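You operate a simulated robot arm through the tools that you are given. There is no shell and no other tool.

You run a simulated two-armed robot. Do the job below in one go: nothing can be reset, and whatever is moved stays where it is left.

JOB
Laminate the seat card marked 125 micron so that it comes back clear.
Fine: set the film dial to the pouch's figure, switch on, wait for READY, lay the pouch on the laminator shelf, and switch off when it is back.

Only the result counts: the job must be done as asked and must still hold three seconds after the hand-in. Knocking over, shifting, dropping, spilling or breaking anything else fails it.

ROBOT AND FRAMES
Two 6-joint arms with two-finger parallel grippers on one trunk that stands fixed in place. Base frame: the origin is at the foot of the trunk, x ahead of it, y to its left, z up; the work surface is at about z = 0.74. Lengths are in m, angles in degrees, forces in N, time in s.
The left shoulder is at [0.06, 0.187, 1.147], the right one opposite. With the tool pointing down near the work surface each hand reaches from about 0.1 to 0.58 m from the base axis, measured 20 degrees to its own side. Payload 1.57 kg a hand.
The TCP of each hand is the grasp point between the finger pads, 0.03 m short of the fingertips. In the tool frame z runs along the fingers and y along their closing line. The gripper opens to 0.11 m. The fingers are 0.024 m wide and 0.012 m thick; the gripper's body (0.048 by 0.112 m) begins 0.078 m behind the TCP.
Orientation is told as [roll, pitch, yaw] about the base's x, y, z axes, in that order, counted from this pose: with the fingers straight down and closing along the base's y, the tool's x points along the base's -x, its y along +y and its z along -z.

CONTROLS
- The arms move only by the tool send_rows. It takes "left_deltas", "right_deltas" or both (then of equal length, played together; a hand with none holds still); each is a list of rows, each a list of 7 numbers: the shift along the tool's x, y, z in units of 50 mm (1.0 is 50 mm), then the turn, a rotation vector about the tool's x, y, z in units of 6 degrees (1.0 is 6 degrees), then the gripper command, from -1 (fully open) to 1 (shut), values between in proportion. In form: [[x, y, z, ax, ay, az, grip], ...]. A call has 1 to 20 rows; each row shifts and turns the commanded pose from where the row before left it, along the tool's axes as they then stand. A call with a number of a shift or a turn outside -1 to 1 is refused whole. Rows are played at 5 a second. More than 0.05 m and 8.6 degrees between two rows, or a gripper value outside its range, and nothing of the call is played. Where a pose cannot be reached the arm comes as near as it can. A force on the tool above 40 N (or 10 N above the force at the start of the call, whichever is more), or a blocked arm, ends the call early, and 0.2 s more pass. Each finger travels about 0.153 m/s and halts on what it meets, pressing with about 41 N; the grip force reading is that of the motor and also rises with nothing between the fingers. The clock runs only during rows and for 0.2 s after the last one: add rows that do not move to give the fingers time. The reply holds the time, the measured pose of the TCP, the force on the tool along the base axes, the opening and the grip force, in the units named above and with some noise, with the torque about the TCP (base axes, N m) and any sound that the robot's microphone picked up, and new pictures: "show" is both (left out), scene, wrist or none (wrist: the cameras of the hands that moved).
- Cameras (640 x 400 px; columns grow to the right, rows downward): "scene" is now at [0.0165, -0.0148, 1.6872]; the picture's right is [-0.20, -0.98, 0.00], its down [-0.76, 0.16, -0.63] and it looks along [0.61, -0.13, -0.78] (base axes); focal length 308 px, centre (320, 200). "left" rides on the left gripper at [0.07, -0.016, -0.141] in its tool frame; the picture's right is [0.23, 0.97, 0.00], its down [-0.85, 0.20, -0.48] and it looks along [-0.47, 0.11, 0.88] (tool axes); focal length 222 px, centre (320, 200). "right" rides on the right gripper at [0.07, 0.016, -0.141] in its tool frame; the picture's right is [-0.23, 0.97, 0.00], its down [-0.86, -0.20, -0.48] and it looks along [-0.47, -0.11, 0.88] (tool axes); focal length 222 px, centre (320, 200).
- slide_trunk(by): slides the trunk up (or, below 0, down) by that many m; the arms and the scene camera ride with it, the base frame stays. It gives what a move gives, with no picture.
- aim_head(pan, tilt): turns the head with the scene camera to pan (to the left, within 86 degrees either way) and tilt (down, from -29 to 69), counted from straight ahead of the robot. It gives what a move gives, and a new picture of the scene camera.
- probe_pixels(camera, pixels): for up to 12 pixels [column, row] of the newest picture of that camera ("zoom" is the newest enlarged one), the place [x, y, z] in the base frame of the surface seen there, good to about 0.002 m. It takes no simulated time.
- zoom(camera, box): a new picture of the part [left, top, right, bottom] of that camera's present view, enlarged. It takes no simulated time.
- hand_in(): hands the job in; it is judged then, once.

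Open the grippers and draw the arms clear of the work before you hand the job in, unless the task says otherwise.

The tools are called after ">>>" as a command line: name --argument value ..., lists and objects as JSON in quotes. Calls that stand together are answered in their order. send_rows: Moves the arms, as the interface text tells. Its arguments: {"type":"object","properties":{"left_deltas":{"type":"array"},"right_deltas":{"type":"array"},"show":{"type":"string","enum":["both","scene","wrist","none"]}},"required":[]} The other tools are called the same way: slide_trunk (by) slides the trunk up or down; aim_head (pan, tilt) turns the head that bears the scene camera; probe_pixels (camera, pixels) gives the place of the surface under pixels of a picture; zoom (camera, box) takes an enlarged picture of a part of a camera's view; hand_in () hands the job in.

At the start:

```text
clock: 0.0
left_position: [0.502, 0.1336, 1.173]
left_tcp_rot: [-0.1, 0.0, -0.1]
left_force: [-0.2, 0.5, 0.1]
left_moment: [-0.03, -0.05, -0.02]
left_grip_width: 0.1101
left_finger_force: 0.2
right_position: [0.4716, -0.2985, 1.1911]
right_tcp_rot: [0.1, 0.1, 0.0]
right_force: [-0.5, -0.4, 0.5]
right_moment: [0.02, -0.01, 0.0]
right_grip_width: 0.1101
right_finger_force: 0.0
trunk travel left (down, up): [-0.775, 0.215]
head pan, tilt: [-11.6, 51.2]
```

scene: 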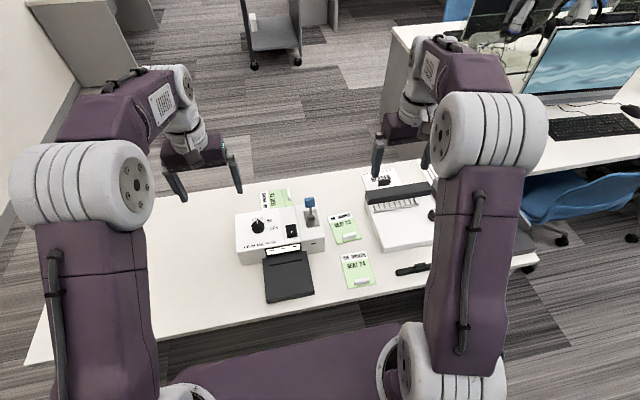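
right: 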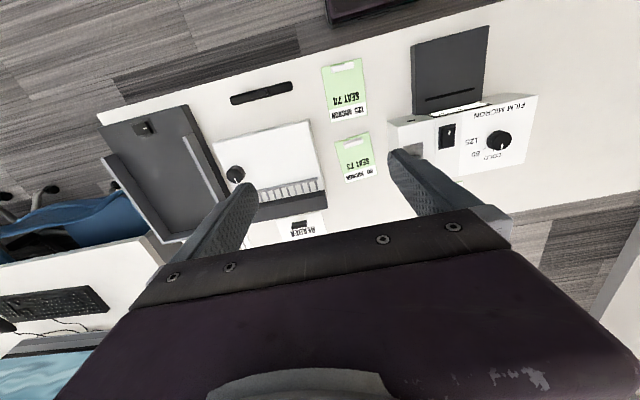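
left: 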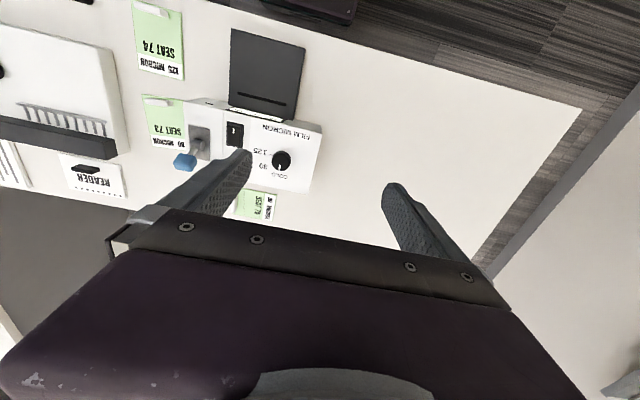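

The scene shows the laminator around (280,240), with three seat cards and other devices around it. I'll zoom in on the laminator and the cards first.

>>> zoom --camera "scene" --box '[220, 180, 400, 310]'

>>> zoom --camera "left" --box '[120, 0, 340, 220]'

>>> zoom --camera "right" --box '[300, 20, 560, 200]'

```text
3.08 times, centred on (310, 245) of scene
```

zoom: 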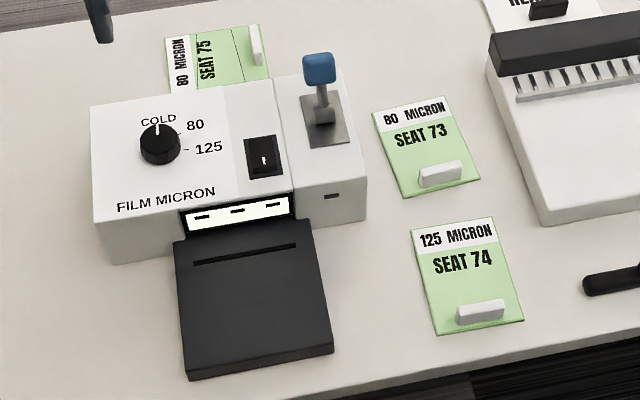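

```text
1.82 times, centred on (230, 110) of left
```

zoom: 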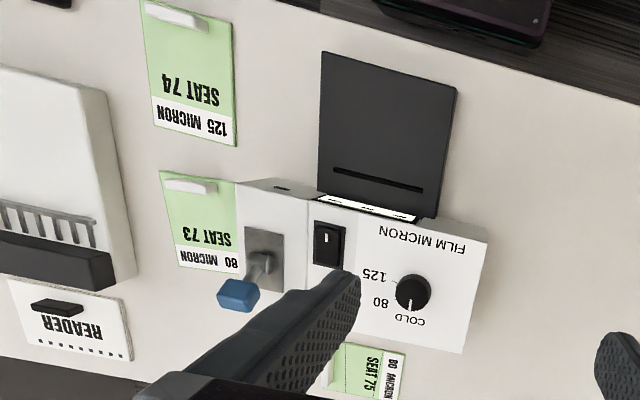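

```text
2.22 times, centred on (430, 110) of right
```

zoom: 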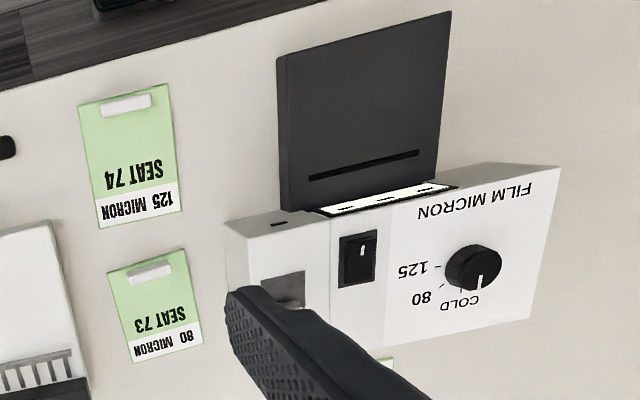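

The zoom shows the 125 micron card is SEAT 74, with a grip tab near its front edge. The dial sits at COLD, and next to it are a rocker switch and a blue lever. Next I'll measure positions.

>>> zoom --camera "scene" --box '[230, 190, 330, 255]'

>>> probe_pixels --camera "scene" --pixels '[[236, 215], [236, 250], [296, 208], [302, 243], [257, 227], [292, 231], [309, 202], [310, 218], [265, 258], [308, 251], [272, 300], [314, 293]]'

```text
6.15 times, centred on (280, 222) of scene
```

zoom: 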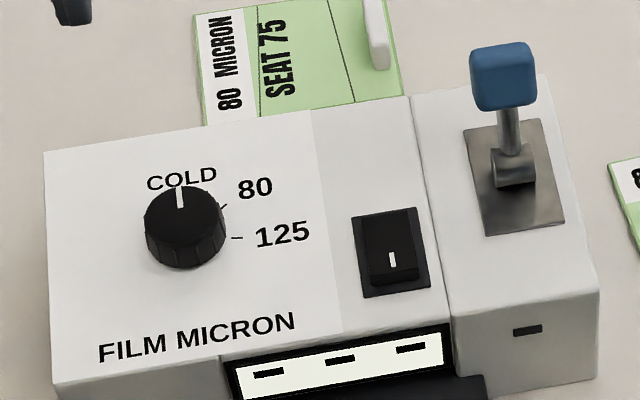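

```text
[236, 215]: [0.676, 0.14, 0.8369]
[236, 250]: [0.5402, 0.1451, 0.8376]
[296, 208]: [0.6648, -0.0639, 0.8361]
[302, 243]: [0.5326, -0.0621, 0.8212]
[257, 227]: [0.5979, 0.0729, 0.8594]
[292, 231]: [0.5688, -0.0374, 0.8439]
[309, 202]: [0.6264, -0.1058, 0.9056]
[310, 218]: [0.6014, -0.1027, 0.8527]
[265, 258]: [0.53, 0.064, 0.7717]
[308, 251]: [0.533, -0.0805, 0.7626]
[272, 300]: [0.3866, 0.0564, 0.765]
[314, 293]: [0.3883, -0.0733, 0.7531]
```

I'll take close-ups of the dial and the 125 card, and probe the card and knob geometry.

>>> zoom --camera "scene" --box '[325, 200, 385, 295]'

>>> probe_pixels --camera "scene" --pixels '[[341, 256], [365, 251], [348, 288], [376, 284], [349, 284], [368, 281], [358, 282], [358, 279], [358, 270], [331, 220], [350, 216], [346, 242]]'

>>> zoom --camera "left" --box '[220, 110, 330, 200]'

```text
4.21 times, centred on (355, 248) of scene
```

zoom: 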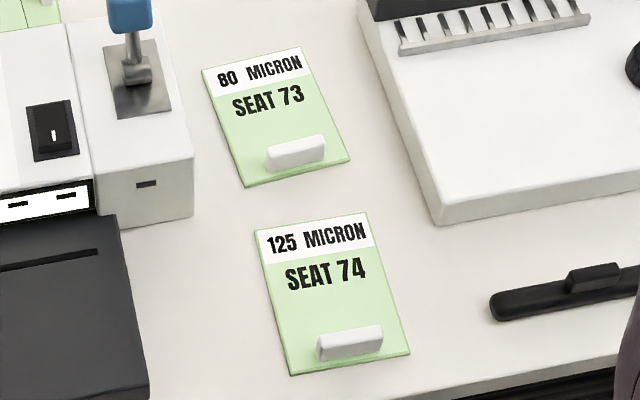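

```text
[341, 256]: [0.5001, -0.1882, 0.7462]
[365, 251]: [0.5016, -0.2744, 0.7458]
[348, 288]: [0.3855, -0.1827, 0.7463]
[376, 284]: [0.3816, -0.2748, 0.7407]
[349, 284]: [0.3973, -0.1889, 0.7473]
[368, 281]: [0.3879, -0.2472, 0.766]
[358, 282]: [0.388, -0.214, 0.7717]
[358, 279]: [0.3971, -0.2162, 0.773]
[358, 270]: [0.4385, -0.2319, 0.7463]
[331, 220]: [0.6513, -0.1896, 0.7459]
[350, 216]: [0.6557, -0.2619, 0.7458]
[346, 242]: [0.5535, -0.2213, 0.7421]
```

```text
4.44 times, centred on (275, 155) of left
```

zoom: 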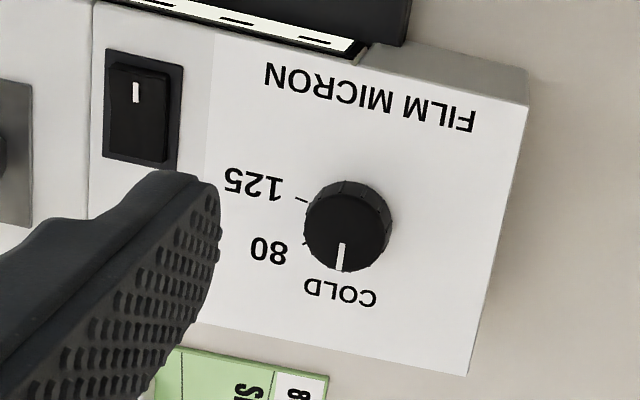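

The card's tab stands at about x 0.39, y -0.22. I'll probe the dial ticks, knob edge and switch in the newest enlarged left picture.

>>> probe_pixels --camera "zoom" --pixels '[[300, 199], [308, 242], [341, 267], [344, 245], [345, 230], [310, 222], [390, 225], [346, 184], [135, 92], [128, 150], [113, 60], [470, 372]]'

```text
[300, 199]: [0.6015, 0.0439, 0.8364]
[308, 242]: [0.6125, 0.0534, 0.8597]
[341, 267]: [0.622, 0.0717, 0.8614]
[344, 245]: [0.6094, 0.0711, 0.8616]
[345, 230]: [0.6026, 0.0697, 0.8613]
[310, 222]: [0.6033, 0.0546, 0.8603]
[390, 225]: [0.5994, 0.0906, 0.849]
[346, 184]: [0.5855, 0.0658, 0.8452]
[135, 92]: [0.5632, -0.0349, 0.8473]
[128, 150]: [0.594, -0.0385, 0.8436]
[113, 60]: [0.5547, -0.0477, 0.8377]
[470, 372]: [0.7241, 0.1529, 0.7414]
```

The knob axis is near (0.605, 0.072), with its top at z 0.861. The 125 tick lies toward -y, about 90° clockwise of COLD. I'll lower the trunk a little to gain reach, since nothing sits near the hands' height.

>>> slide_trunk --by -0.12

```text
clock: 1.5
left_position: [0.5025, 0.1331, 1.0522]
left_tcp_rot: [0.1, 0.1, 0.0]
left_force: [0.5, 0.3, 0.0]
left_moment: [0.0, -0.02, 0.01]
left_grip_width: 0.1099
left_finger_force: 0.2
right_position: [0.4711, -0.2983, 1.0732]
right_tcp_rot: [0.0, -0.1, -0.1]
right_force: [0.3, 0.4, -0.4]
right_moment: [-0.01, 0.0, -0.01]
right_grip_width: 0.1098
right_finger_force: 0.1
trunk travel left (down, up): [-0.655, 0.335]
head pan, tilt: [-11.6, 51.2]
```

The hands dropped by 0.12 m with no contact. Next I'll test the left hand's reach by moving it to above the dial, staying well clear at z 1.05.

>>> send_rows --left_deltas '[[-0.5, -0.3, 0, 0, 0, 0, -1], [-0.5, -0.3, 0, 0, 0, 0, -1], [-0.5, -0.3, 0, 0, 0, 0, -1], [-0.5, -0.3, 0, 0, 0, 0, -1], [0, 0, 0, 0, 0, 0, -1], [0, 0, 0, 0, 0, 0, -1]]'

```text
clock: 2.9
left_position: [0.5651, 0.0811, 1.0418]
left_tcp_rot: [0.0, 0.0, 0.0]
left_force: [-0.8, 0.9, 0.4]
left_moment: [-0.01, -0.04, 0.0]
left_grip_width: 0.11
left_finger_force: 0.0
left hand out of reach, approached as far as the arm can: row 3, 4
right_position: [0.4723, -0.2984, 1.0727]
right_tcp_rot: [0.0, 0.1, 0.0]
right_force: [-0.7, 1.1, 0.3]
right_moment: [0.0, 0.0, 0.0]
right_grip_width: 0.1102
right_finger_force: 0.1
trunk travel left (down, up): [-0.655, 0.335]
head pan, tilt: [-11.6, 51.2]
```

scene: 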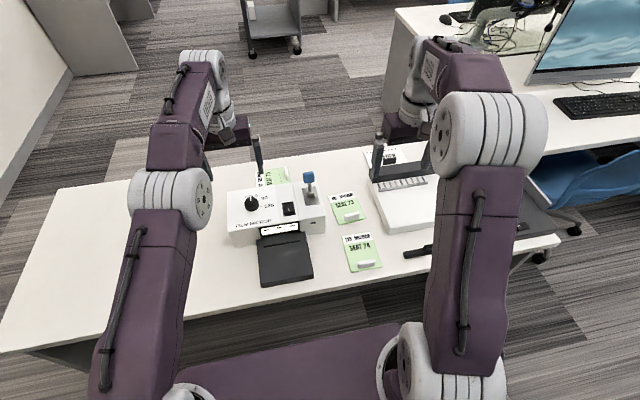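
left: 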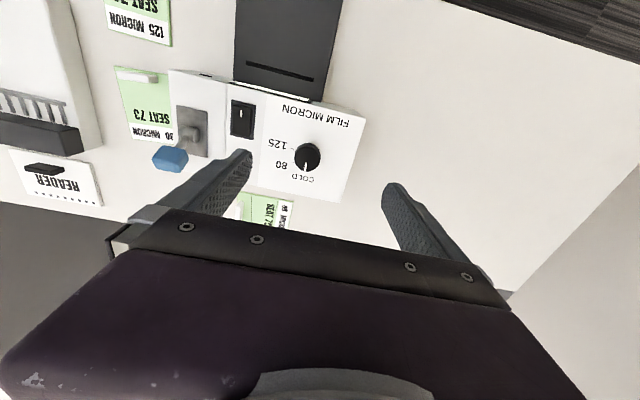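

The left hand stopped about 4 cm short with the tool vertical. Before tilting the fingers forward to gain reach, I'll zoom on the dial in this left view, around (305,157), to fix the tick angles.

>>> zoom --camera "left" --box '[220, 80, 370, 210]'

>>> zoom --camera "left" --box '[280, 130, 335, 185]'

```text
3.08 times, centred on (295, 145) of left
```

zoom: 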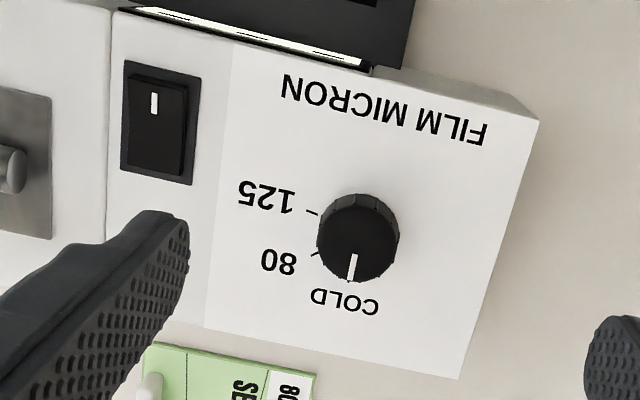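

```text
7.27 times, centred on (308, 158) of left
```

zoom: 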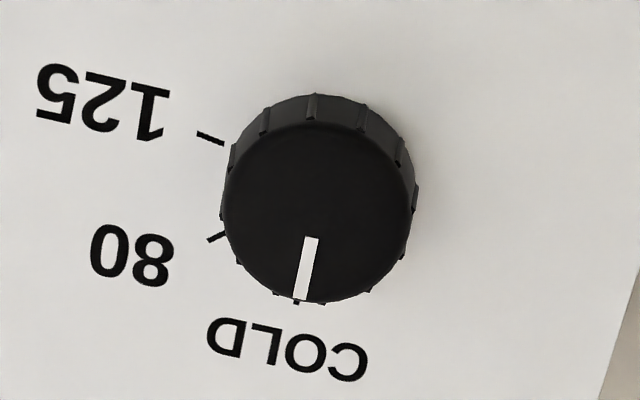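

>>> probe_pixels --camera "zoom" --pixels '[[200, 134], [221, 142], [209, 240], [297, 301], [303, 292], [312, 242], [222, 215], [415, 210], [318, 125], [318, 303], [317, 215], [310, 98]]'

```text
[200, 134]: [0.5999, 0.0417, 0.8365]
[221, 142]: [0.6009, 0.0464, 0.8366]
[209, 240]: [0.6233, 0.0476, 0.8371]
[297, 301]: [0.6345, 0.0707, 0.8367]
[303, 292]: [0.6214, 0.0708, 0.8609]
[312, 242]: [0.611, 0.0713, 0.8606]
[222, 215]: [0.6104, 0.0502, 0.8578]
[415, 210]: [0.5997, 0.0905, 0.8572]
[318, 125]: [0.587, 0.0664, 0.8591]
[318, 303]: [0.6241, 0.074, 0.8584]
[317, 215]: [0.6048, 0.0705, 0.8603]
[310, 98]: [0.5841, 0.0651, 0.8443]
```

The knob centre comes out at (0.605, 0.0705), radius about 20 mm, with ticks at 0° (COLD), -51° (80) and -100° (125). I'll back the left hand off slightly, turn it 50° counter-clockwise, and tilt the fingers 20° forward, all high above the laminator.

>>> send_rows --left_deltas '[[0.8, 0, 0, 0, 0, 0, -1], [0, 0, 0, 0, 0, -0.926, -1], [0, 0, 0, 0, 0, -0.926, -1], [0, 0, 0, 0, 0, -0.926, -1], [0, 0, 0, 0, 0, -0.926, -1], [0, 0, 0, 0, 0, -0.926, -1], [0, 0, 0, 0, 0, -0.926, -1], [0, 0, 0, 0, 0, -0.926, -1], [0, 0, 0, 0, 0, -0.926, -1], [0, 0, 0, 0, 0, -0.926, -1], [0, 0, 0, 0, -0.833, 0, -1], [0, 0, 0, 0, -0.833, 0, -1], [0, 0, 0, 0, -0.833, 0, -1], [0, 0, 0, 0, -0.833, 0, -1], [0, 0, 0, 0, 0, 0, -1]]'

```text
clock: 6.1
left_position: [0.5253, 0.0816, 1.0415]
left_tcp_rot: [0.0, -20.1, 50.0]
left_force: [0.0, 0.0, 0.6]
left_moment: [-0.05, -0.02, 0.01]
left_grip_width: 0.1101
left_finger_force: 0.1
right_position: [0.4717, -0.2976, 1.0731]
right_tcp_rot: [0.0, 0.0, 0.2]
right_force: [0.3, 0.6, -0.5]
right_moment: [-0.04, 0.01, -0.02]
right_grip_width: 0.1101
right_finger_force: 0.0
trunk travel left (down, up): [-0.655, 0.335]
head pan, tilt: [-11.6, 51.2]
```

scene: 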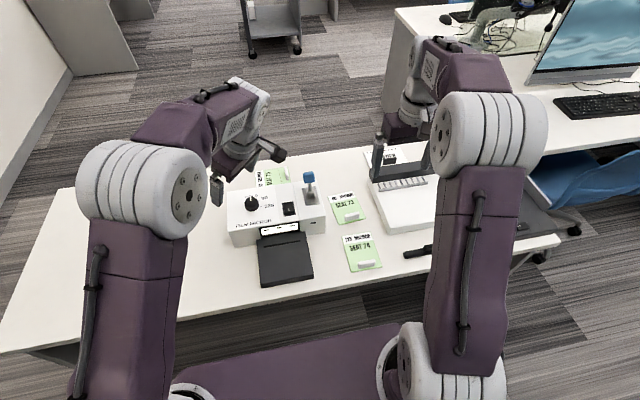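
left: 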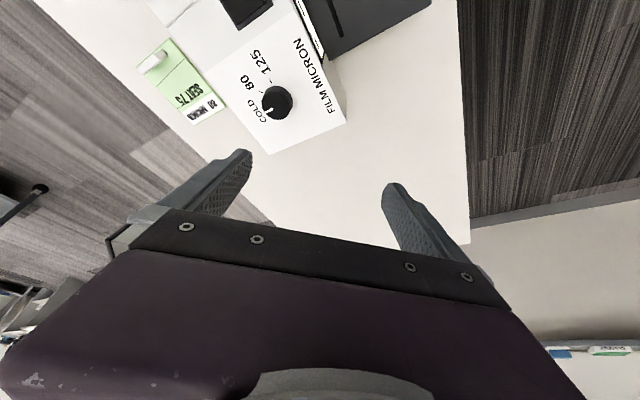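

The hand reached the commanded pose: tilt -20°, yaw 50°. I'll move it over the knob axis at z 0.95 to check reach.

>>> send_rows --left_deltas '[[-0.047, -0.341, 0.496, 0, 0, 0, -1], [-0.047, -0.341, 0.496, 0, 0, 0, -1], [-0.047, -0.341, 0.496, 0, 0, 0, -1], [-0.047, -0.341, 0.496, 0, 0, 0, -1], [0, 0, 0, 0, 0, 0, -1]]'

```text
clock: 7.3
left_position: [0.6037, 0.0711, 0.9526]
left_tcp_rot: [0.0, -20.0, 50.1]
left_force: [-0.6, 1.0, 0.6]
left_moment: [0.0, 0.0, 0.0]
left_grip_width: 0.1098
left_finger_force: 0.1
right_position: [0.4701, -0.2984, 1.073]
right_tcp_rot: [0.0, 0.0, 0.0]
right_force: [0.6, -0.2, -0.3]
right_moment: [-0.01, 0.02, -0.02]
right_grip_width: 0.11
right_finger_force: 0.1
trunk travel left (down, up): [-0.655, 0.335]
head pan, tilt: [-11.6, 51.2]
```

scene: 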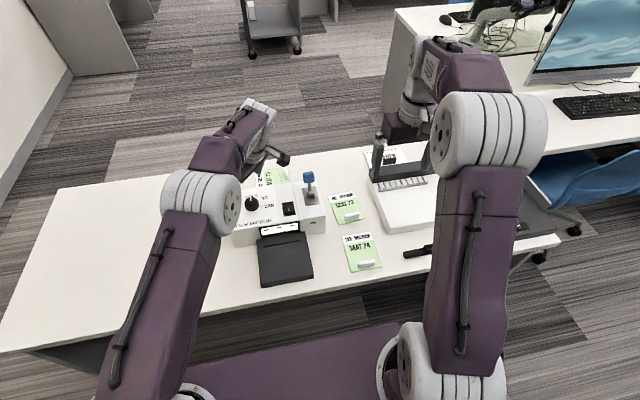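
left: 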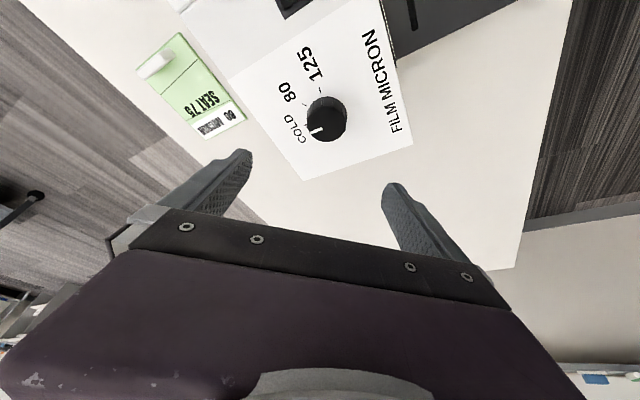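

The hand can reach over the knob. I'll rehearse the 100° clockwise turn about the vertical here in free air before gripping anything.

>>> send_rows --left_deltas '[[0, 0, 0, 0.3353, 0, 0.9213, -1], [0, 0, 0, 0.3353, 0, 0.9213, -1], [0, 0, 0, 0.3353, 0, 0.9213, -1], [0, 0, 0, 0.3353, 0, 0.9213, -1], [0, 0, 0, 0.3353, 0, 0.9213, -1], [0, 0, 0, 0.3353, 0, 0.9213, -1], [0, 0, 0, 0.3353, 0, 0.9213, -1], [0, 0, 0, 0.3353, 0, 0.9213, -1], [0, 0, 0, 0.3353, 0, 0.9213, -1], [0, 0, 0, 0.3353, 0, 0.9213, -1], [0, 0, 0, 0.3353, 0, 0.9213, -1], [0, 0, 0, 0.3353, 0, 0.9213, -1], [0, 0, 0, 0.3353, 0, 0.9213, -1], [0, 0, 0, 0.3353, 0, 0.9213, -1], [0, 0, 0, 0.3353, 0, 0.9213, -1], [0, 0, 0, 0.3353, 0, 0.9213, -1], [0, 0, 0, 0.3353, 0, 0.9213, -1]]'

```text
clock: 10.9
left_position: [0.6072, 0.0691, 0.9516]
left_tcp_rot: [-0.1, -20.1, -50.0]
left_force: [0.8, 1.3, 0.3]
left_moment: [-0.01, 0.02, 0.0]
left_grip_width: 0.1101
left_finger_force: 0.0
right_position: [0.4718, -0.2984, 1.0727]
right_tcp_rot: [-0.1, -0.1, 0.0]
right_force: [-0.2, -0.4, -0.2]
right_moment: [0.01, 0.02, 0.05]
right_grip_width: 0.1101
right_finger_force: 0.1
trunk travel left (down, up): [-0.655, 0.335]
head pan, tilt: [-11.6, 51.2]
```

scene: 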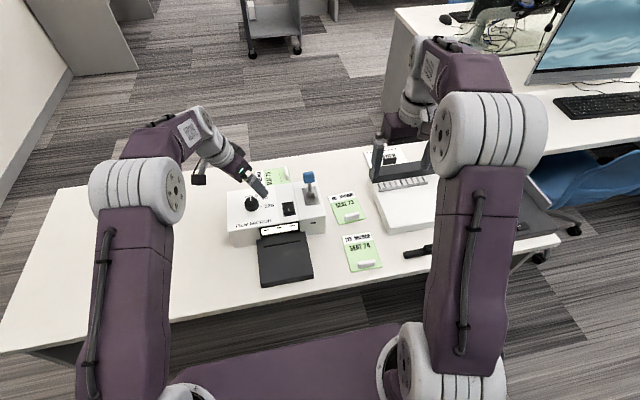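
left: 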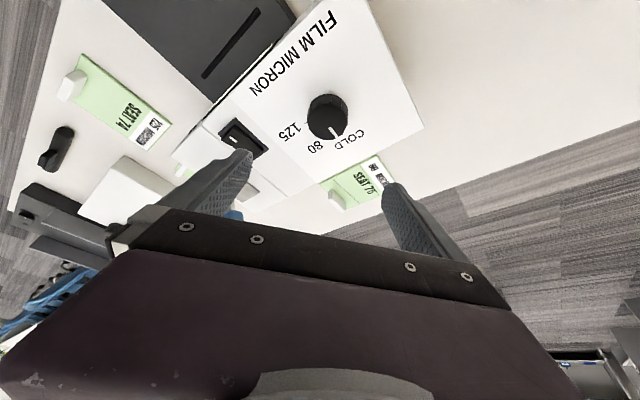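

The full 100° sweep stays in reach and the TCP holds its place. I'll turn back to yaw +50°.

>>> send_rows --left_deltas '[[0, 0, 0, -0.3353, 0, -0.9213, -1], [0, 0, 0, -0.3353, 0, -0.9213, -1], [0, 0, 0, -0.3353, 0, -0.9213, -1], [0, 0, 0, -0.3353, 0, -0.9213, -1], [0, 0, 0, -0.3353, 0, -0.9213, -1], [0, 0, 0, -0.3353, 0, -0.9213, -1], [0, 0, 0, -0.3353, 0, -0.9213, -1], [0, 0, 0, -0.3353, 0, -0.9213, -1], [0, 0, 0, -0.3353, 0, -0.9213, -1], [0, 0, 0, -0.3353, 0, -0.9213, -1], [0, 0, 0, -0.3353, 0, -0.9213, -1], [0, 0, 0, -0.3353, 0, -0.9213, -1], [0, 0, 0, -0.3353, 0, -0.9213, -1], [0, 0, 0, -0.3353, 0, -0.9213, -1], [0, 0, 0, -0.3353, 0, -0.9213, -1], [0, 0, 0, -0.3353, 0, -0.9213, -1], [0, 0, 0, -0.3353, 0, -0.9213, -1], [0, 0, 0, 0, 0, 0, -1]]'

```text
clock: 14.7
left_position: [0.6047, 0.0679, 0.9521]
left_tcp_rot: [0.0, -20.0, 50.1]
left_force: [0.0, -1.3, 0.1]
left_moment: [0.01, -0.03, 0.03]
left_grip_width: 0.1098
left_finger_force: 0.1
right_position: [0.4719, -0.2988, 1.0725]
right_tcp_rot: [0.0, 0.0, -0.1]
right_force: [-0.3, -0.2, 0.1]
right_moment: [-0.02, 0.0, 0.01]
right_grip_width: 0.1104
right_finger_force: 0.1
trunk travel left (down, up): [-0.655, 0.335]
head pan, tilt: [-11.6, 51.2]
```

scene: 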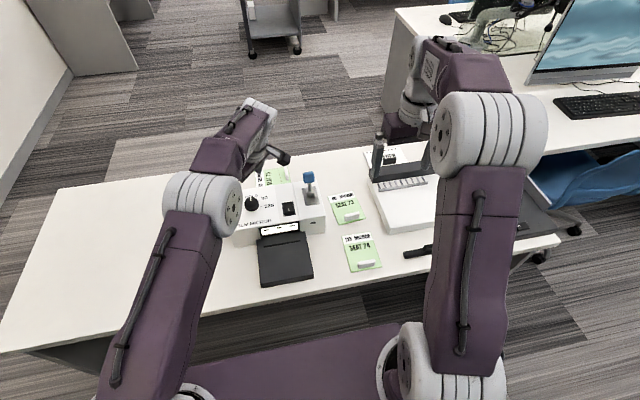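
left: 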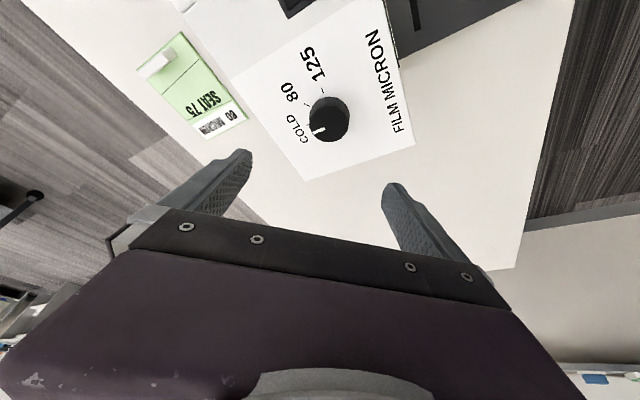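

I'm back at yaw +50° above the knob. I'll cross-check the knob centre from this close view, around (329,119), before descending.

>>> zoom --camera "left" --box '[290, 85, 370, 150]'

```text
6.15 times, centred on (330, 118) of left
```

zoom: 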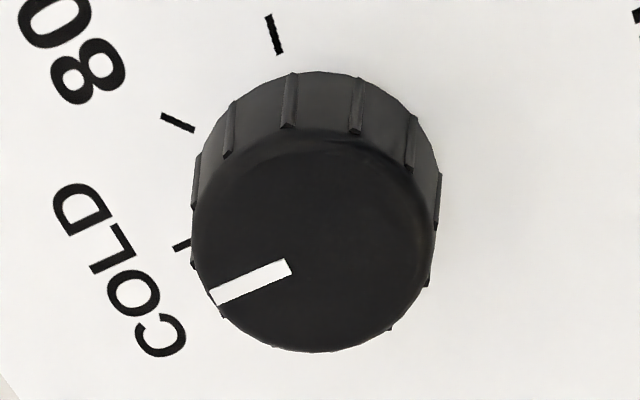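

>>> probe_pixels --camera "zoom" --pixels '[[198, 240], [428, 240], [313, 138], [313, 345], [313, 240], [230, 155], [400, 320], [230, 320], [400, 165]]'

```text
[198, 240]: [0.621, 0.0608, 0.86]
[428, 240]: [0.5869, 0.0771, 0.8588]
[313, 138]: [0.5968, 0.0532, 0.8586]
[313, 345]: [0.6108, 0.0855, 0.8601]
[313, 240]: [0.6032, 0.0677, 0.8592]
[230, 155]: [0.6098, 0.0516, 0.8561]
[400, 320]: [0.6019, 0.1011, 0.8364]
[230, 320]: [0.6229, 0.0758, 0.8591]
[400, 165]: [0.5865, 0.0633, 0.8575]
```

The two estimates agree on about (0.6047, 0.0695), right under the TCP. I'll descend vertically to TCP z≈0.875 with the fingers open, leaving the tips about 5 mm above the panel.

>>> send_rows --left_deltas '[[0.1317, 0, 0.3618, 0, 0, 0, -1], [0.1317, 0, 0.3618, 0, 0, 0, -1], [0.1317, 0, 0.3618, 0, 0, 0, -1], [0.1317, 0, 0.3618, 0, 0, 0, -1], [0, 0, 0, 0, 0, 0, -1]]' --show "wrist"

```text
clock: 15.9
left_position: [0.6076, 0.0676, 0.876]
left_tcp_rot: [0.0, -20.1, 50.1]
left_force: [-0.5, 0.1, -0.1]
left_moment: [0.03, 0.03, -0.01]
left_grip_width: 0.1101
left_finger_force: 0.0
right_position: [0.4722, -0.2991, 1.0728]
right_tcp_rot: [0.0, 0.1, 0.0]
right_force: [0.2, -0.1, 0.3]
right_moment: [-0.03, 0.01, 0.0]
right_grip_width: 0.1101
right_finger_force: 0.0
trunk travel left (down, up): [-0.655, 0.335]
head pan, tilt: [-11.6, 51.2]
```

left: 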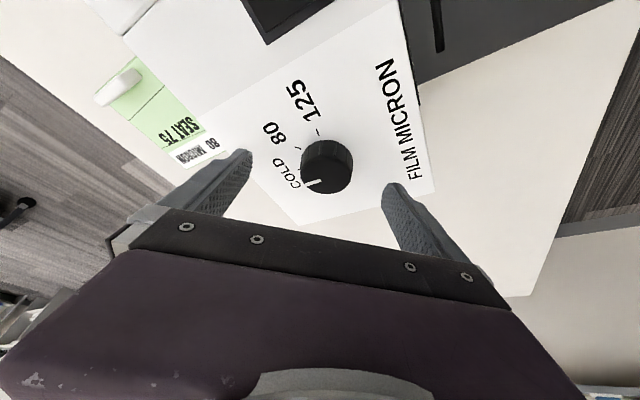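

The hand came down without contact. I'll zoom to check that the knob is centred between the fingers before closing.

>>> zoom --camera "left" --box '[230, 120, 420, 240]'

```text
3.33 times, centred on (325, 180) of left
```

zoom: 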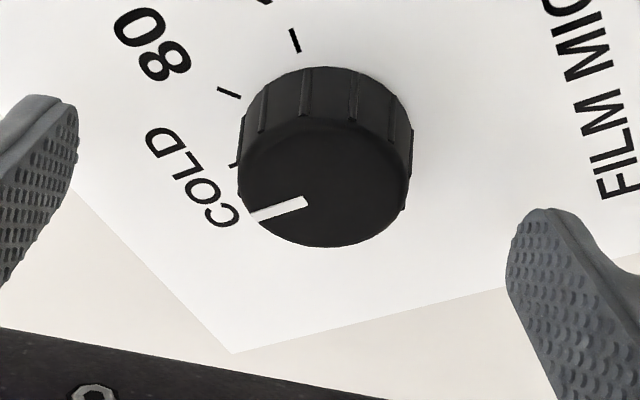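

The view puts the knob centre slightly toward tool +y and nearer the robot than the TCP. I'll shift 2.5 mm sideways and 8.5 mm back so the pads straddle its diameter, then close on it.

>>> send_rows --left_deltas '[[0.08, 0.025, -0.029, 0, 0, 0, -1], [0.08, 0.025, -0.029, 0, 0, 0, -1], [0, 0, 0, 0, 0, 0, -0.1], [0, 0, 0, 0, 0, 0, -0.1]]' --show "wrist"

>>> zoom --camera "left" --box '[230, 120, 420, 240]'

```text
clock: 16.9
left_position: [0.5998, 0.0639, 0.8768]
left_tcp_rot: [0.0, -20.0, 50.1]
left_force: [0.7, 0.0, -0.4]
left_moment: [0.0, 0.02, -0.03]
left_grip_width: 0.0607
left_finger_force: 0.1
right_position: [0.4717, -0.2988, 1.0729]
right_tcp_rot: [0.0, 0.0, 0.1]
right_force: [-0.1, 0.2, -0.4]
right_moment: [0.01, -0.02, -0.01]
right_grip_width: 0.1101
right_finger_force: 0.0
trunk travel left (down, up): [-0.655, 0.335]
head pan, tilt: [-11.6, 51.2]
```

left: 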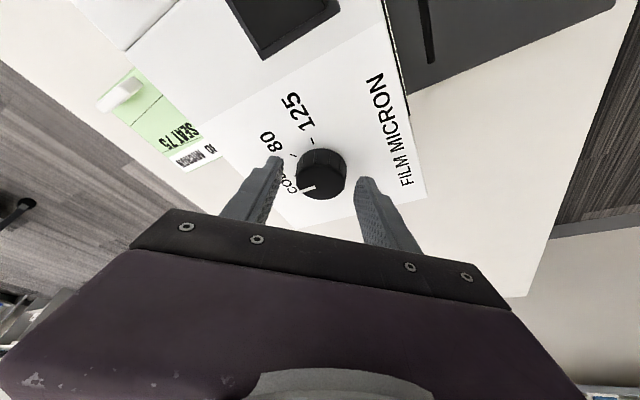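

```text
3.33 times, centred on (325, 180) of left
```

zoom: 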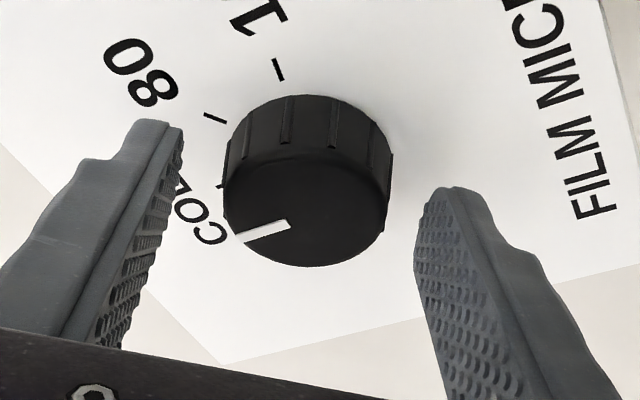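

The knob sits centred between the fingers. I'll close onto it and give it time to settle.

>>> send_rows --left_deltas '[[0, 0, 0, 0, 0, 0, 0.1], [0, 0, 0, 0, 0, 0, 0.3], [0, 0, 0, 0, 0, 0, 1], [0, 0, 0, 0, 0, 0, 1]]' --show "wrist"

>>> zoom --camera "left" --box '[230, 120, 420, 240]'

```text
clock: 17.9
left_position: [0.6, 0.0644, 0.8763]
left_tcp_rot: [0.0, -19.9, 50.1]
left_force: [-1.9, 2.6, -0.8]
left_moment: [0.18, 0.08, 0.04]
left_grip_width: 0.0404
left_finger_force: 45.0
right_position: [0.4714, -0.2981, 1.0716]
right_tcp_rot: [-0.1, 0.1, 0.0]
right_force: [0.6, 0.5, 0.5]
right_moment: [-0.02, 0.02, 0.02]
right_grip_width: 0.11
right_finger_force: 0.0
trunk travel left (down, up): [-0.655, 0.335]
head pan, tilt: [-11.6, 51.2]
```

left: 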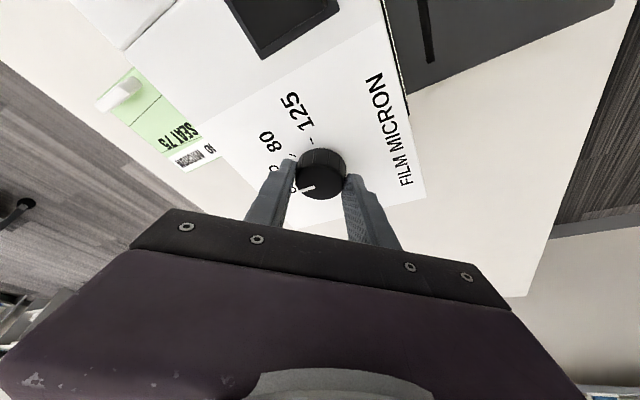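

```text
3.33 times, centred on (325, 180) of left
```

zoom: 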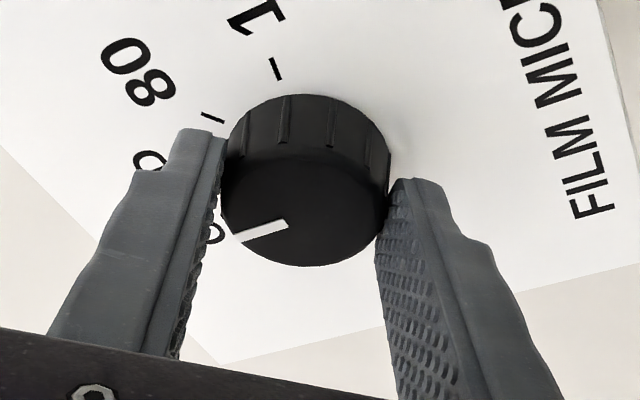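

The fingers hold the knob at a width of 40.4 mm, which matches its diameter. I'll turn clockwise about the vertical for four small rows (~23.5°) and check that the pointer follows.

>>> send_rows --left_deltas '[[0, 0.009, 0, 0.3353, 0, 0.9213, 1], [0, 0.009, 0, 0.3353, 0, 0.9213, 1], [0, 0.009, 0, 0.3353, 0, 0.9213, 1], [0, 0.009, 0, 0.3353, 0, 0.9213, 1]]' --show "wrist"

>>> zoom --camera "left" --box '[230, 120, 420, 240]'

```text
clock: 18.9
left_position: [0.5962, 0.0664, 0.8765]
left_tcp_rot: [0.0, -20.0, 26.4]
left_force: [-2.3, 4.3, 0.7]
left_moment: [0.44, -0.85, 0.03]
left_grip_width: 0.0404
left_finger_force: 44.6
right_position: [0.4703, -0.2974, 1.0731]
right_tcp_rot: [0.0, 0.0, 0.0]
right_force: [-0.7, -0.6, 0.4]
right_moment: [-0.01, -0.02, 0.0]
right_grip_width: 0.11
right_finger_force: 0.1
trunk travel left (down, up): [-0.655, 0.335]
head pan, tilt: [-11.6, 51.2]
```

left: 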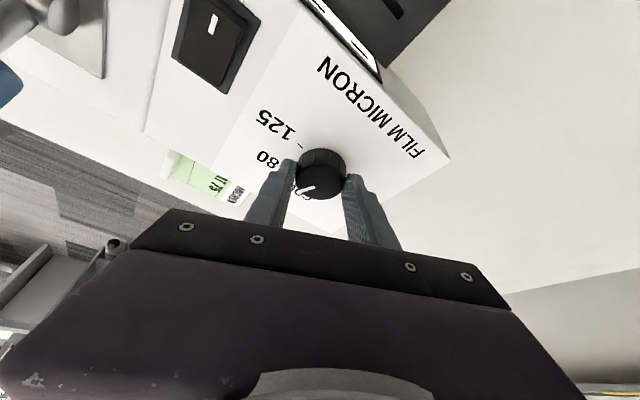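

```text
3.33 times, centred on (325, 180) of left
```

zoom: 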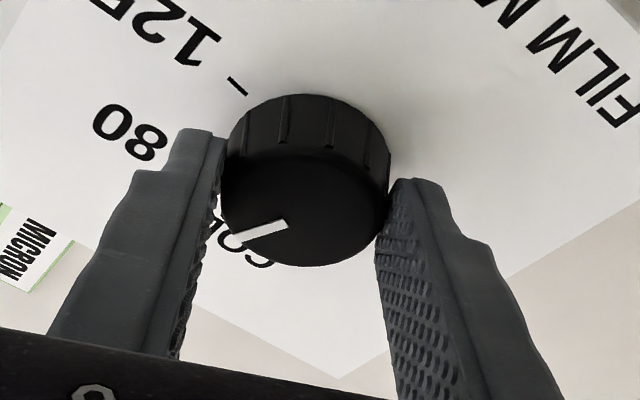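

The pointer turned with the fingers and the forces stayed low. I'll continue the remaining 13 rows towards the 125 tick.

>>> send_rows --left_deltas '[[0, 0.009, 0, 0.3353, 0, 0.9213, 1], [0, 0.009, 0, 0.3353, 0, 0.9213, 1], [0, 0.009, 0, 0.3353, 0, 0.9213, 1], [0, 0.009, 0, 0.3353, 0, 0.9213, 1], [0, 0.009, 0, 0.3353, 0, 0.9213, 1], [0, 0.009, 0, 0.3353, 0, 0.9213, 1], [0, 0.009, 0, 0.3353, 0, 0.9213, 1], [0, 0.009, 0, 0.3353, 0, 0.9213, 1], [0, 0.009, 0, 0.3353, 0, 0.9213, 1], [0, 0.009, 0, 0.3353, 0, 0.9213, 1], [0, 0.009, 0, 0.3353, 0, 0.9213, 1], [0, 0.009, 0, 0.3353, 0, 0.9213, 1], [0, 0.009, 0, 0.3353, 0, 0.9213, 1]]'

>>> zoom --camera "left" --box '[230, 120, 420, 240]'

```text
clock: 21.7
left_position: [0.5993, 0.0777, 0.8754]
left_tcp_rot: [0.2, -20.4, -50.0]
left_force: [11.2, 35.2, 9.8]
left_moment: [1.19, -0.67, 0.51]
left_grip_width: 0.0403
left_finger_force: 45.2
right_position: [0.4733, -0.2938, 1.0735]
right_tcp_rot: [-0.3, 0.0, 0.1]
right_force: [0.8, 0.7, 0.5]
right_moment: [0.01, 0.03, 0.02]
right_grip_width: 0.11
right_finger_force: 0.1
trunk travel left (down, up): [-0.655, 0.335]
head pan, tilt: [-11.6, 51.2]
```

scene: 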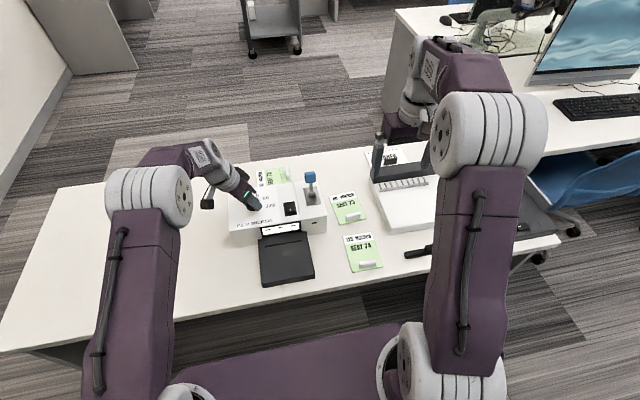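
left: 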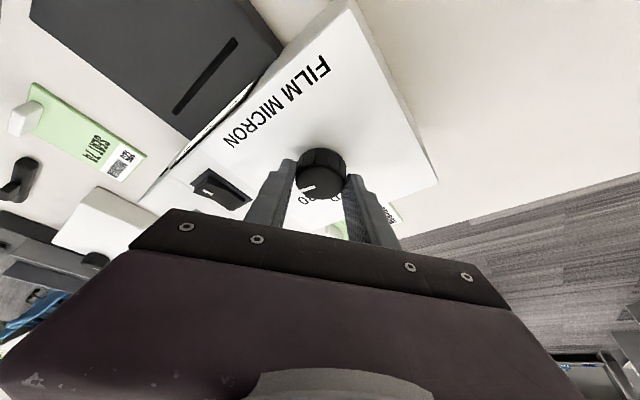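

```text
3.33 times, centred on (325, 180) of left
```

zoom: 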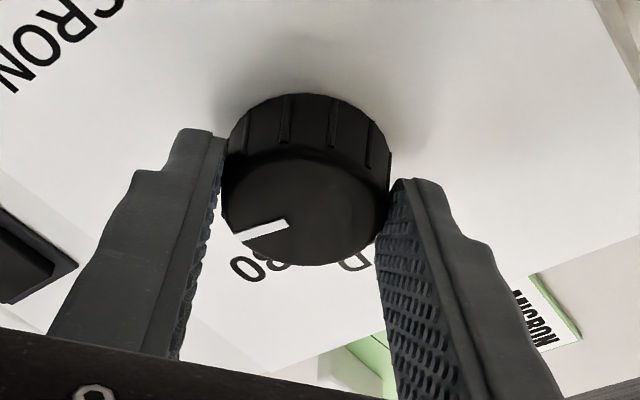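

The pointer stayed with the grip through the full 100°. There is a side load of about 35 N because my turning centre was a few mm off, so I'll shift the hand along that force to relieve it before releasing.

>>> send_rows --left_deltas '[[0.0225, 0.0335, -0.008, 0, 0, 0, 1], [0.0225, 0.0335, -0.008, 0, 0, 0, 1], [0, 0, 0, 0, 0, 0, 1]]' --show "wrist"

```text
clock: 22.5
left_position: [0.6004, 0.0766, 0.8764]
left_tcp_rot: [0.0, -20.2, -50.0]
left_force: [8.7, 23.1, 8.6]
left_moment: [0.2, -0.91, 0.35]
left_grip_width: 0.0404
left_finger_force: 45.4
right_position: [0.4714, -0.2953, 1.0734]
right_tcp_rot: [-0.1, 0.0, 0.0]
right_force: [0.1, -0.5, 0.2]
right_moment: [-0.01, -0.02, -0.01]
right_grip_width: 0.1097
right_finger_force: 0.1
trunk travel left (down, up): [-0.655, 0.335]
head pan, tilt: [-11.6, 51.2]
```

left: 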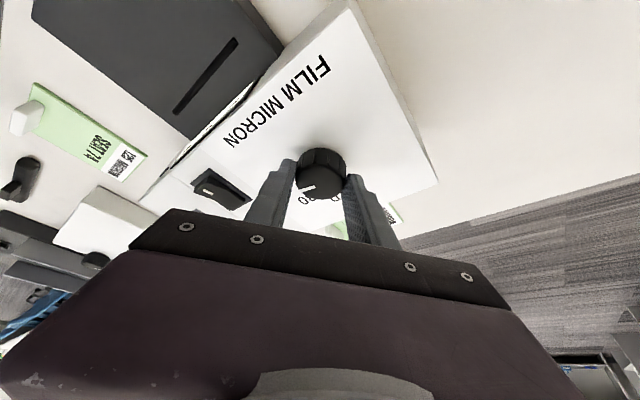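

The side force dropped to about 23 N. I'll keep shifting the same way.

>>> send_rows --left_deltas '[[0.02, 0.035, -0.008, 0, 0, 0, 1], [0.02, 0.035, -0.008, 0, 0, 0, 1], [0.02, 0.035, -0.008, 0, 0, 0, 1], [0, 0, 0, 0, 0, 0, 1]]' --show "wrist"

```text
clock: 23.5
left_position: [0.599, 0.0764, 0.8763]
left_tcp_rot: [-0.1, -20.1, -50.0]
left_force: [0.9, -8.3, 10.5]
left_moment: [-1.27, -0.47, 0.02]
left_grip_width: 0.0406
left_finger_force: 44.6
right_position: [0.4706, -0.2992, 1.0724]
right_tcp_rot: [0.0, -0.1, 0.0]
right_force: [-0.8, -0.6, 0.0]
right_moment: [-0.03, 0.01, 0.01]
right_grip_width: 0.1097
right_finger_force: 0.0
trunk travel left (down, up): [-0.655, 0.335]
head pan, tilt: [-11.6, 51.2]
```

left: 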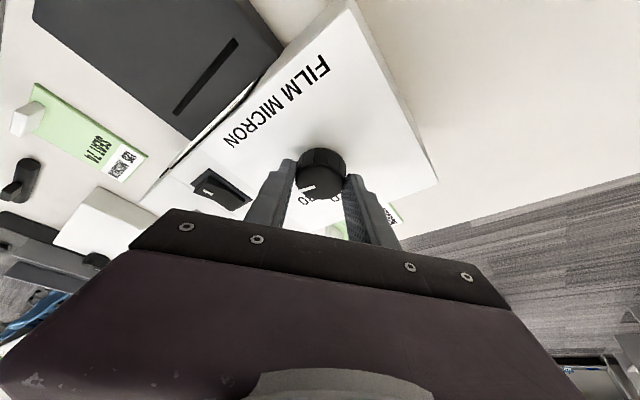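

The side load is now small. I'll open the fingers around the knob.

>>> send_rows --left_deltas '[[0, 0, 0, 0, 0, 0, -0.3], [0, 0, 0, 0, 0, 0, -0.3], [0, 0, 0, 0, 0, 0, -0.3]]' --show "wrist"

>>> zoom --camera "left" --box '[230, 120, 420, 240]'

```text
clock: 24.3
left_position: [0.6015, 0.0805, 0.8749]
left_tcp_rot: [0.0, -19.9, -49.9]
left_force: [-0.6, -0.4, -0.4]
left_moment: [-0.02, 0.0, -0.03]
left_grip_width: 0.0713
left_finger_force: 0.0
right_position: [0.4712, -0.2987, 1.0716]
right_tcp_rot: [0.0, 0.0, 0.1]
right_force: [-0.2, -0.7, 0.3]
right_moment: [-0.04, -0.01, 0.0]
right_grip_width: 0.1097
right_finger_force: 0.1
trunk travel left (down, up): [-0.655, 0.335]
head pan, tilt: [-11.6, 51.2]
```

left: 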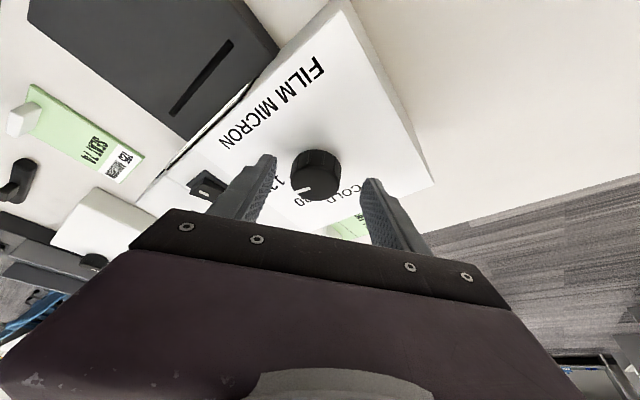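

```text
3.33 times, centred on (325, 180) of left
```

zoom: 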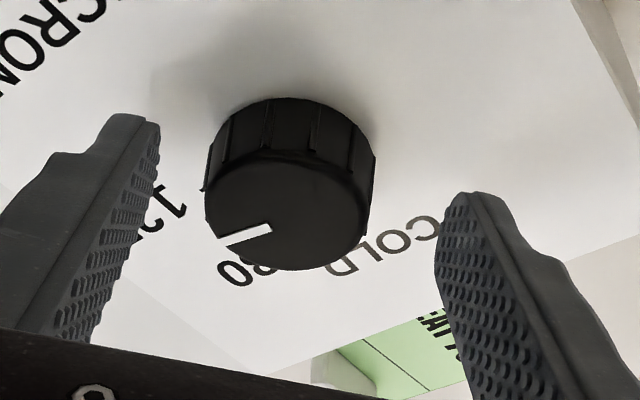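

The knob is released. I'll raise the hand straight up 0.1 m and check the pointer.

>>> send_rows --left_deltas '[[-0.171, 0, -0.47, 0, 0, 0, -0.3], [-0.171, 0, -0.47, 0, 0, 0, -0.3], [-0.171, 0, -0.47, 0, 0, 0, -0.3], [-0.171, 0, -0.47, 0, 0, 0, -0.3], [0, 0, 0, 0, 0, 0, -0.3]]'

>>> zoom --camera "left" --box '[260, 60, 400, 170]'

>>> zoom --camera "scene" --box '[220, 170, 340, 290]'

```text
clock: 25.5
left_position: [0.6038, 0.0796, 0.9741]
left_tcp_rot: [-0.1, -19.9, -49.9]
left_force: [0.3, 0.3, 0.0]
left_moment: [0.0, 0.01, -0.01]
left_grip_width: 0.0716
left_finger_force: 0.0
right_position: [0.4714, -0.2977, 1.0733]
right_tcp_rot: [0.0, 0.1, 0.0]
right_force: [-0.2, -0.9, 0.1]
right_moment: [0.02, 0.02, 0.02]
right_grip_width: 0.1098
right_finger_force: 0.1
trunk travel left (down, up): [-0.655, 0.335]
head pan, tilt: [-11.6, 51.2]
```

scene: 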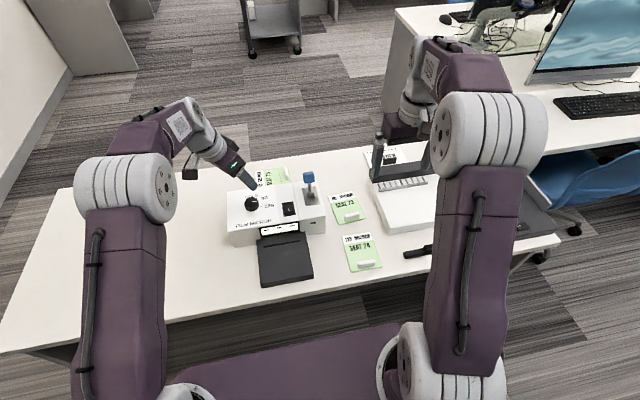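
left: 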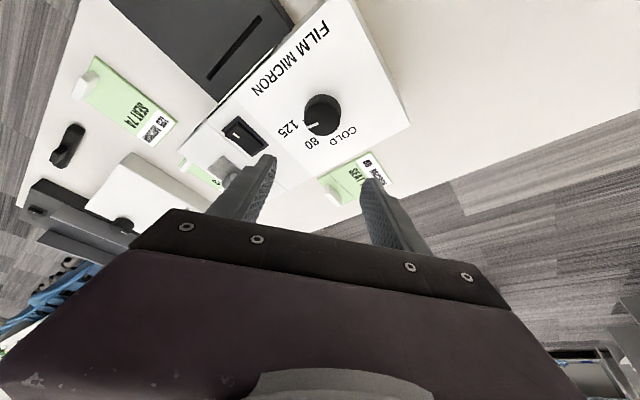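

```text
3.64 times, centred on (330, 115) of left
```

zoom: 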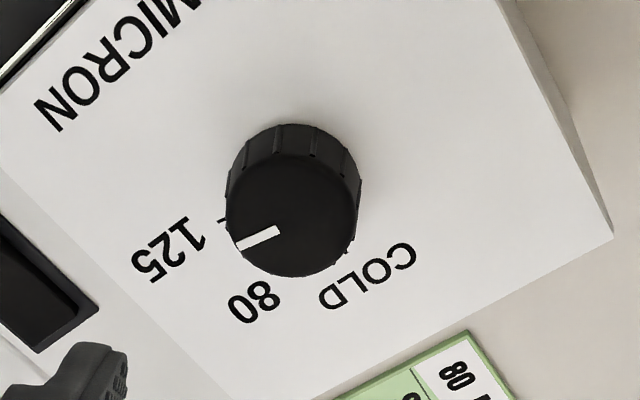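

```text
3.33 times, centred on (280, 230) of scene
```

zoom: 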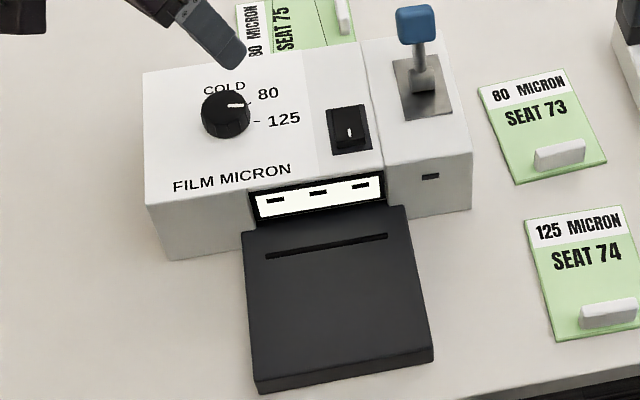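

I'll measure the pointer's direction by probing its ends in the enlarged scene picture.

>>> zoom --camera "left" --box '[295, 85, 350, 140]'

```text
7.27 times, centred on (322, 112) of left
```

zoom: 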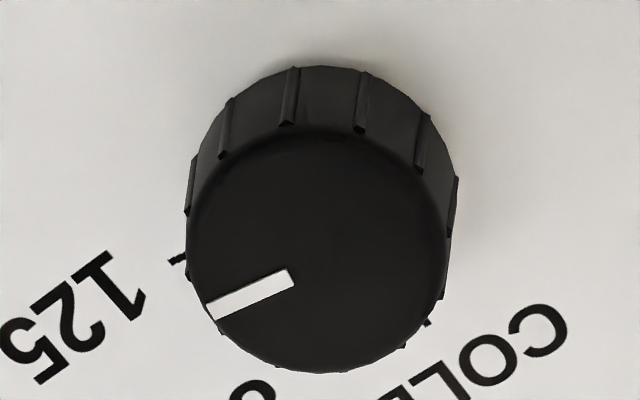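

>>> probe_pixels --camera "zoom" --pixels '[[210, 312], [290, 276], [190, 250], [447, 250], [318, 140], [318, 368], [318, 253], [172, 262], [182, 256], [427, 322], [260, 382], [240, 298]]'

```text
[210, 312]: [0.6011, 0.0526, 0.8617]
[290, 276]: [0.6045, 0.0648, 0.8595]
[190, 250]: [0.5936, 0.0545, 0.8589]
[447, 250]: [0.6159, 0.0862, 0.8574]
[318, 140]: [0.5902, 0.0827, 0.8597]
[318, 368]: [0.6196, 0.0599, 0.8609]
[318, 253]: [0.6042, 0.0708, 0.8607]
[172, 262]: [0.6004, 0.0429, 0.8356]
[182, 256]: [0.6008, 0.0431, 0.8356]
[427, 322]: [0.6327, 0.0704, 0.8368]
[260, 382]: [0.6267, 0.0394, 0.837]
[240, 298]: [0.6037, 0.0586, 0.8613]
```

The pointer reads about -100°, matching the 125 tick at about -99°. Next I'll turn the left hand back to yaw 0 with the same tilt, closing the fingers, and look at the rocker switch.

>>> send_rows --left_deltas '[[0, 0, 0, -0.3167, 0, -0.87, -0.3], [0, 0, 0, -0.3167, 0, -0.87, 0], [0, 0, 0, -0.3167, 0, -0.87, 1], [0, 0, 0, -0.3167, 0, -0.87, 1], [0, 0, 0, -0.3167, 0, -0.87, 1], [0, 0, 0, -0.3167, 0, -0.87, 1], [0, 0, 0, -0.3167, 0, -0.87, 1], [0, 0, 0, -0.3167, 0, -0.87, 1], [0, 0, 0, -0.3167, 0, -0.87, 1], [0, 0, 0, 0, 0, 0, 1]]' --show "wrist"

>>> zoom --camera "scene" --box '[275, 195, 325, 245]'

>>> probe_pixels --camera "zoom" --pixels '[[130, 100], [320, 200], [100, 60]]'

```text
clock: 27.7
left_position: [0.601, 0.0795, 0.9752]
left_tcp_rot: [0.1, -20.0, 0.1]
left_force: [-0.8, -0.6, 0.6]
left_moment: [0.03, 0.02, 0.02]
left_grip_width: 0.0
left_finger_force: 21.2
right_position: [0.4717, -0.2975, 1.0719]
right_tcp_rot: [-0.1, 0.0, 0.1]
right_force: [-0.1, 0.0, -0.2]
right_moment: [0.01, -0.01, -0.04]
right_grip_width: 0.1099
right_finger_force: 0.1
trunk travel left (down, up): [-0.655, 0.335]
head pan, tilt: [-11.6, 51.2]
```

left: 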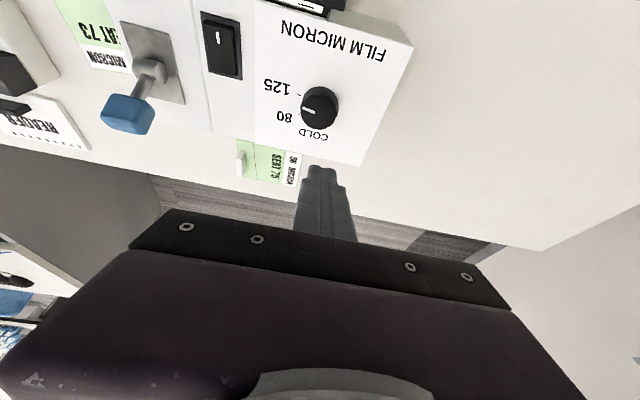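

```text
8.00 times, centred on (300, 220) of scene
```

zoom: 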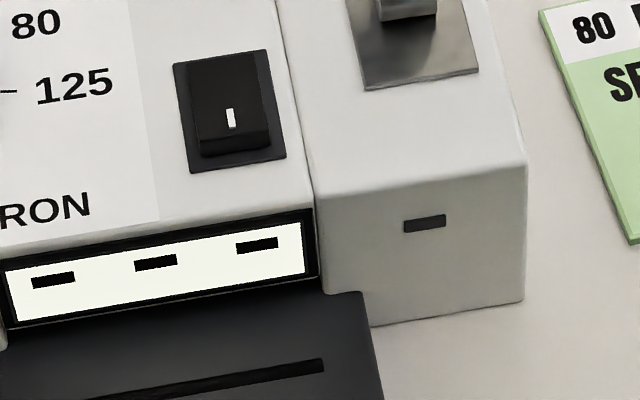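

```text
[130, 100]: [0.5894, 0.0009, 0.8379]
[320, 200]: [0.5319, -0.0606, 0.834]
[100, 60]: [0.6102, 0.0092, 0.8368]
```

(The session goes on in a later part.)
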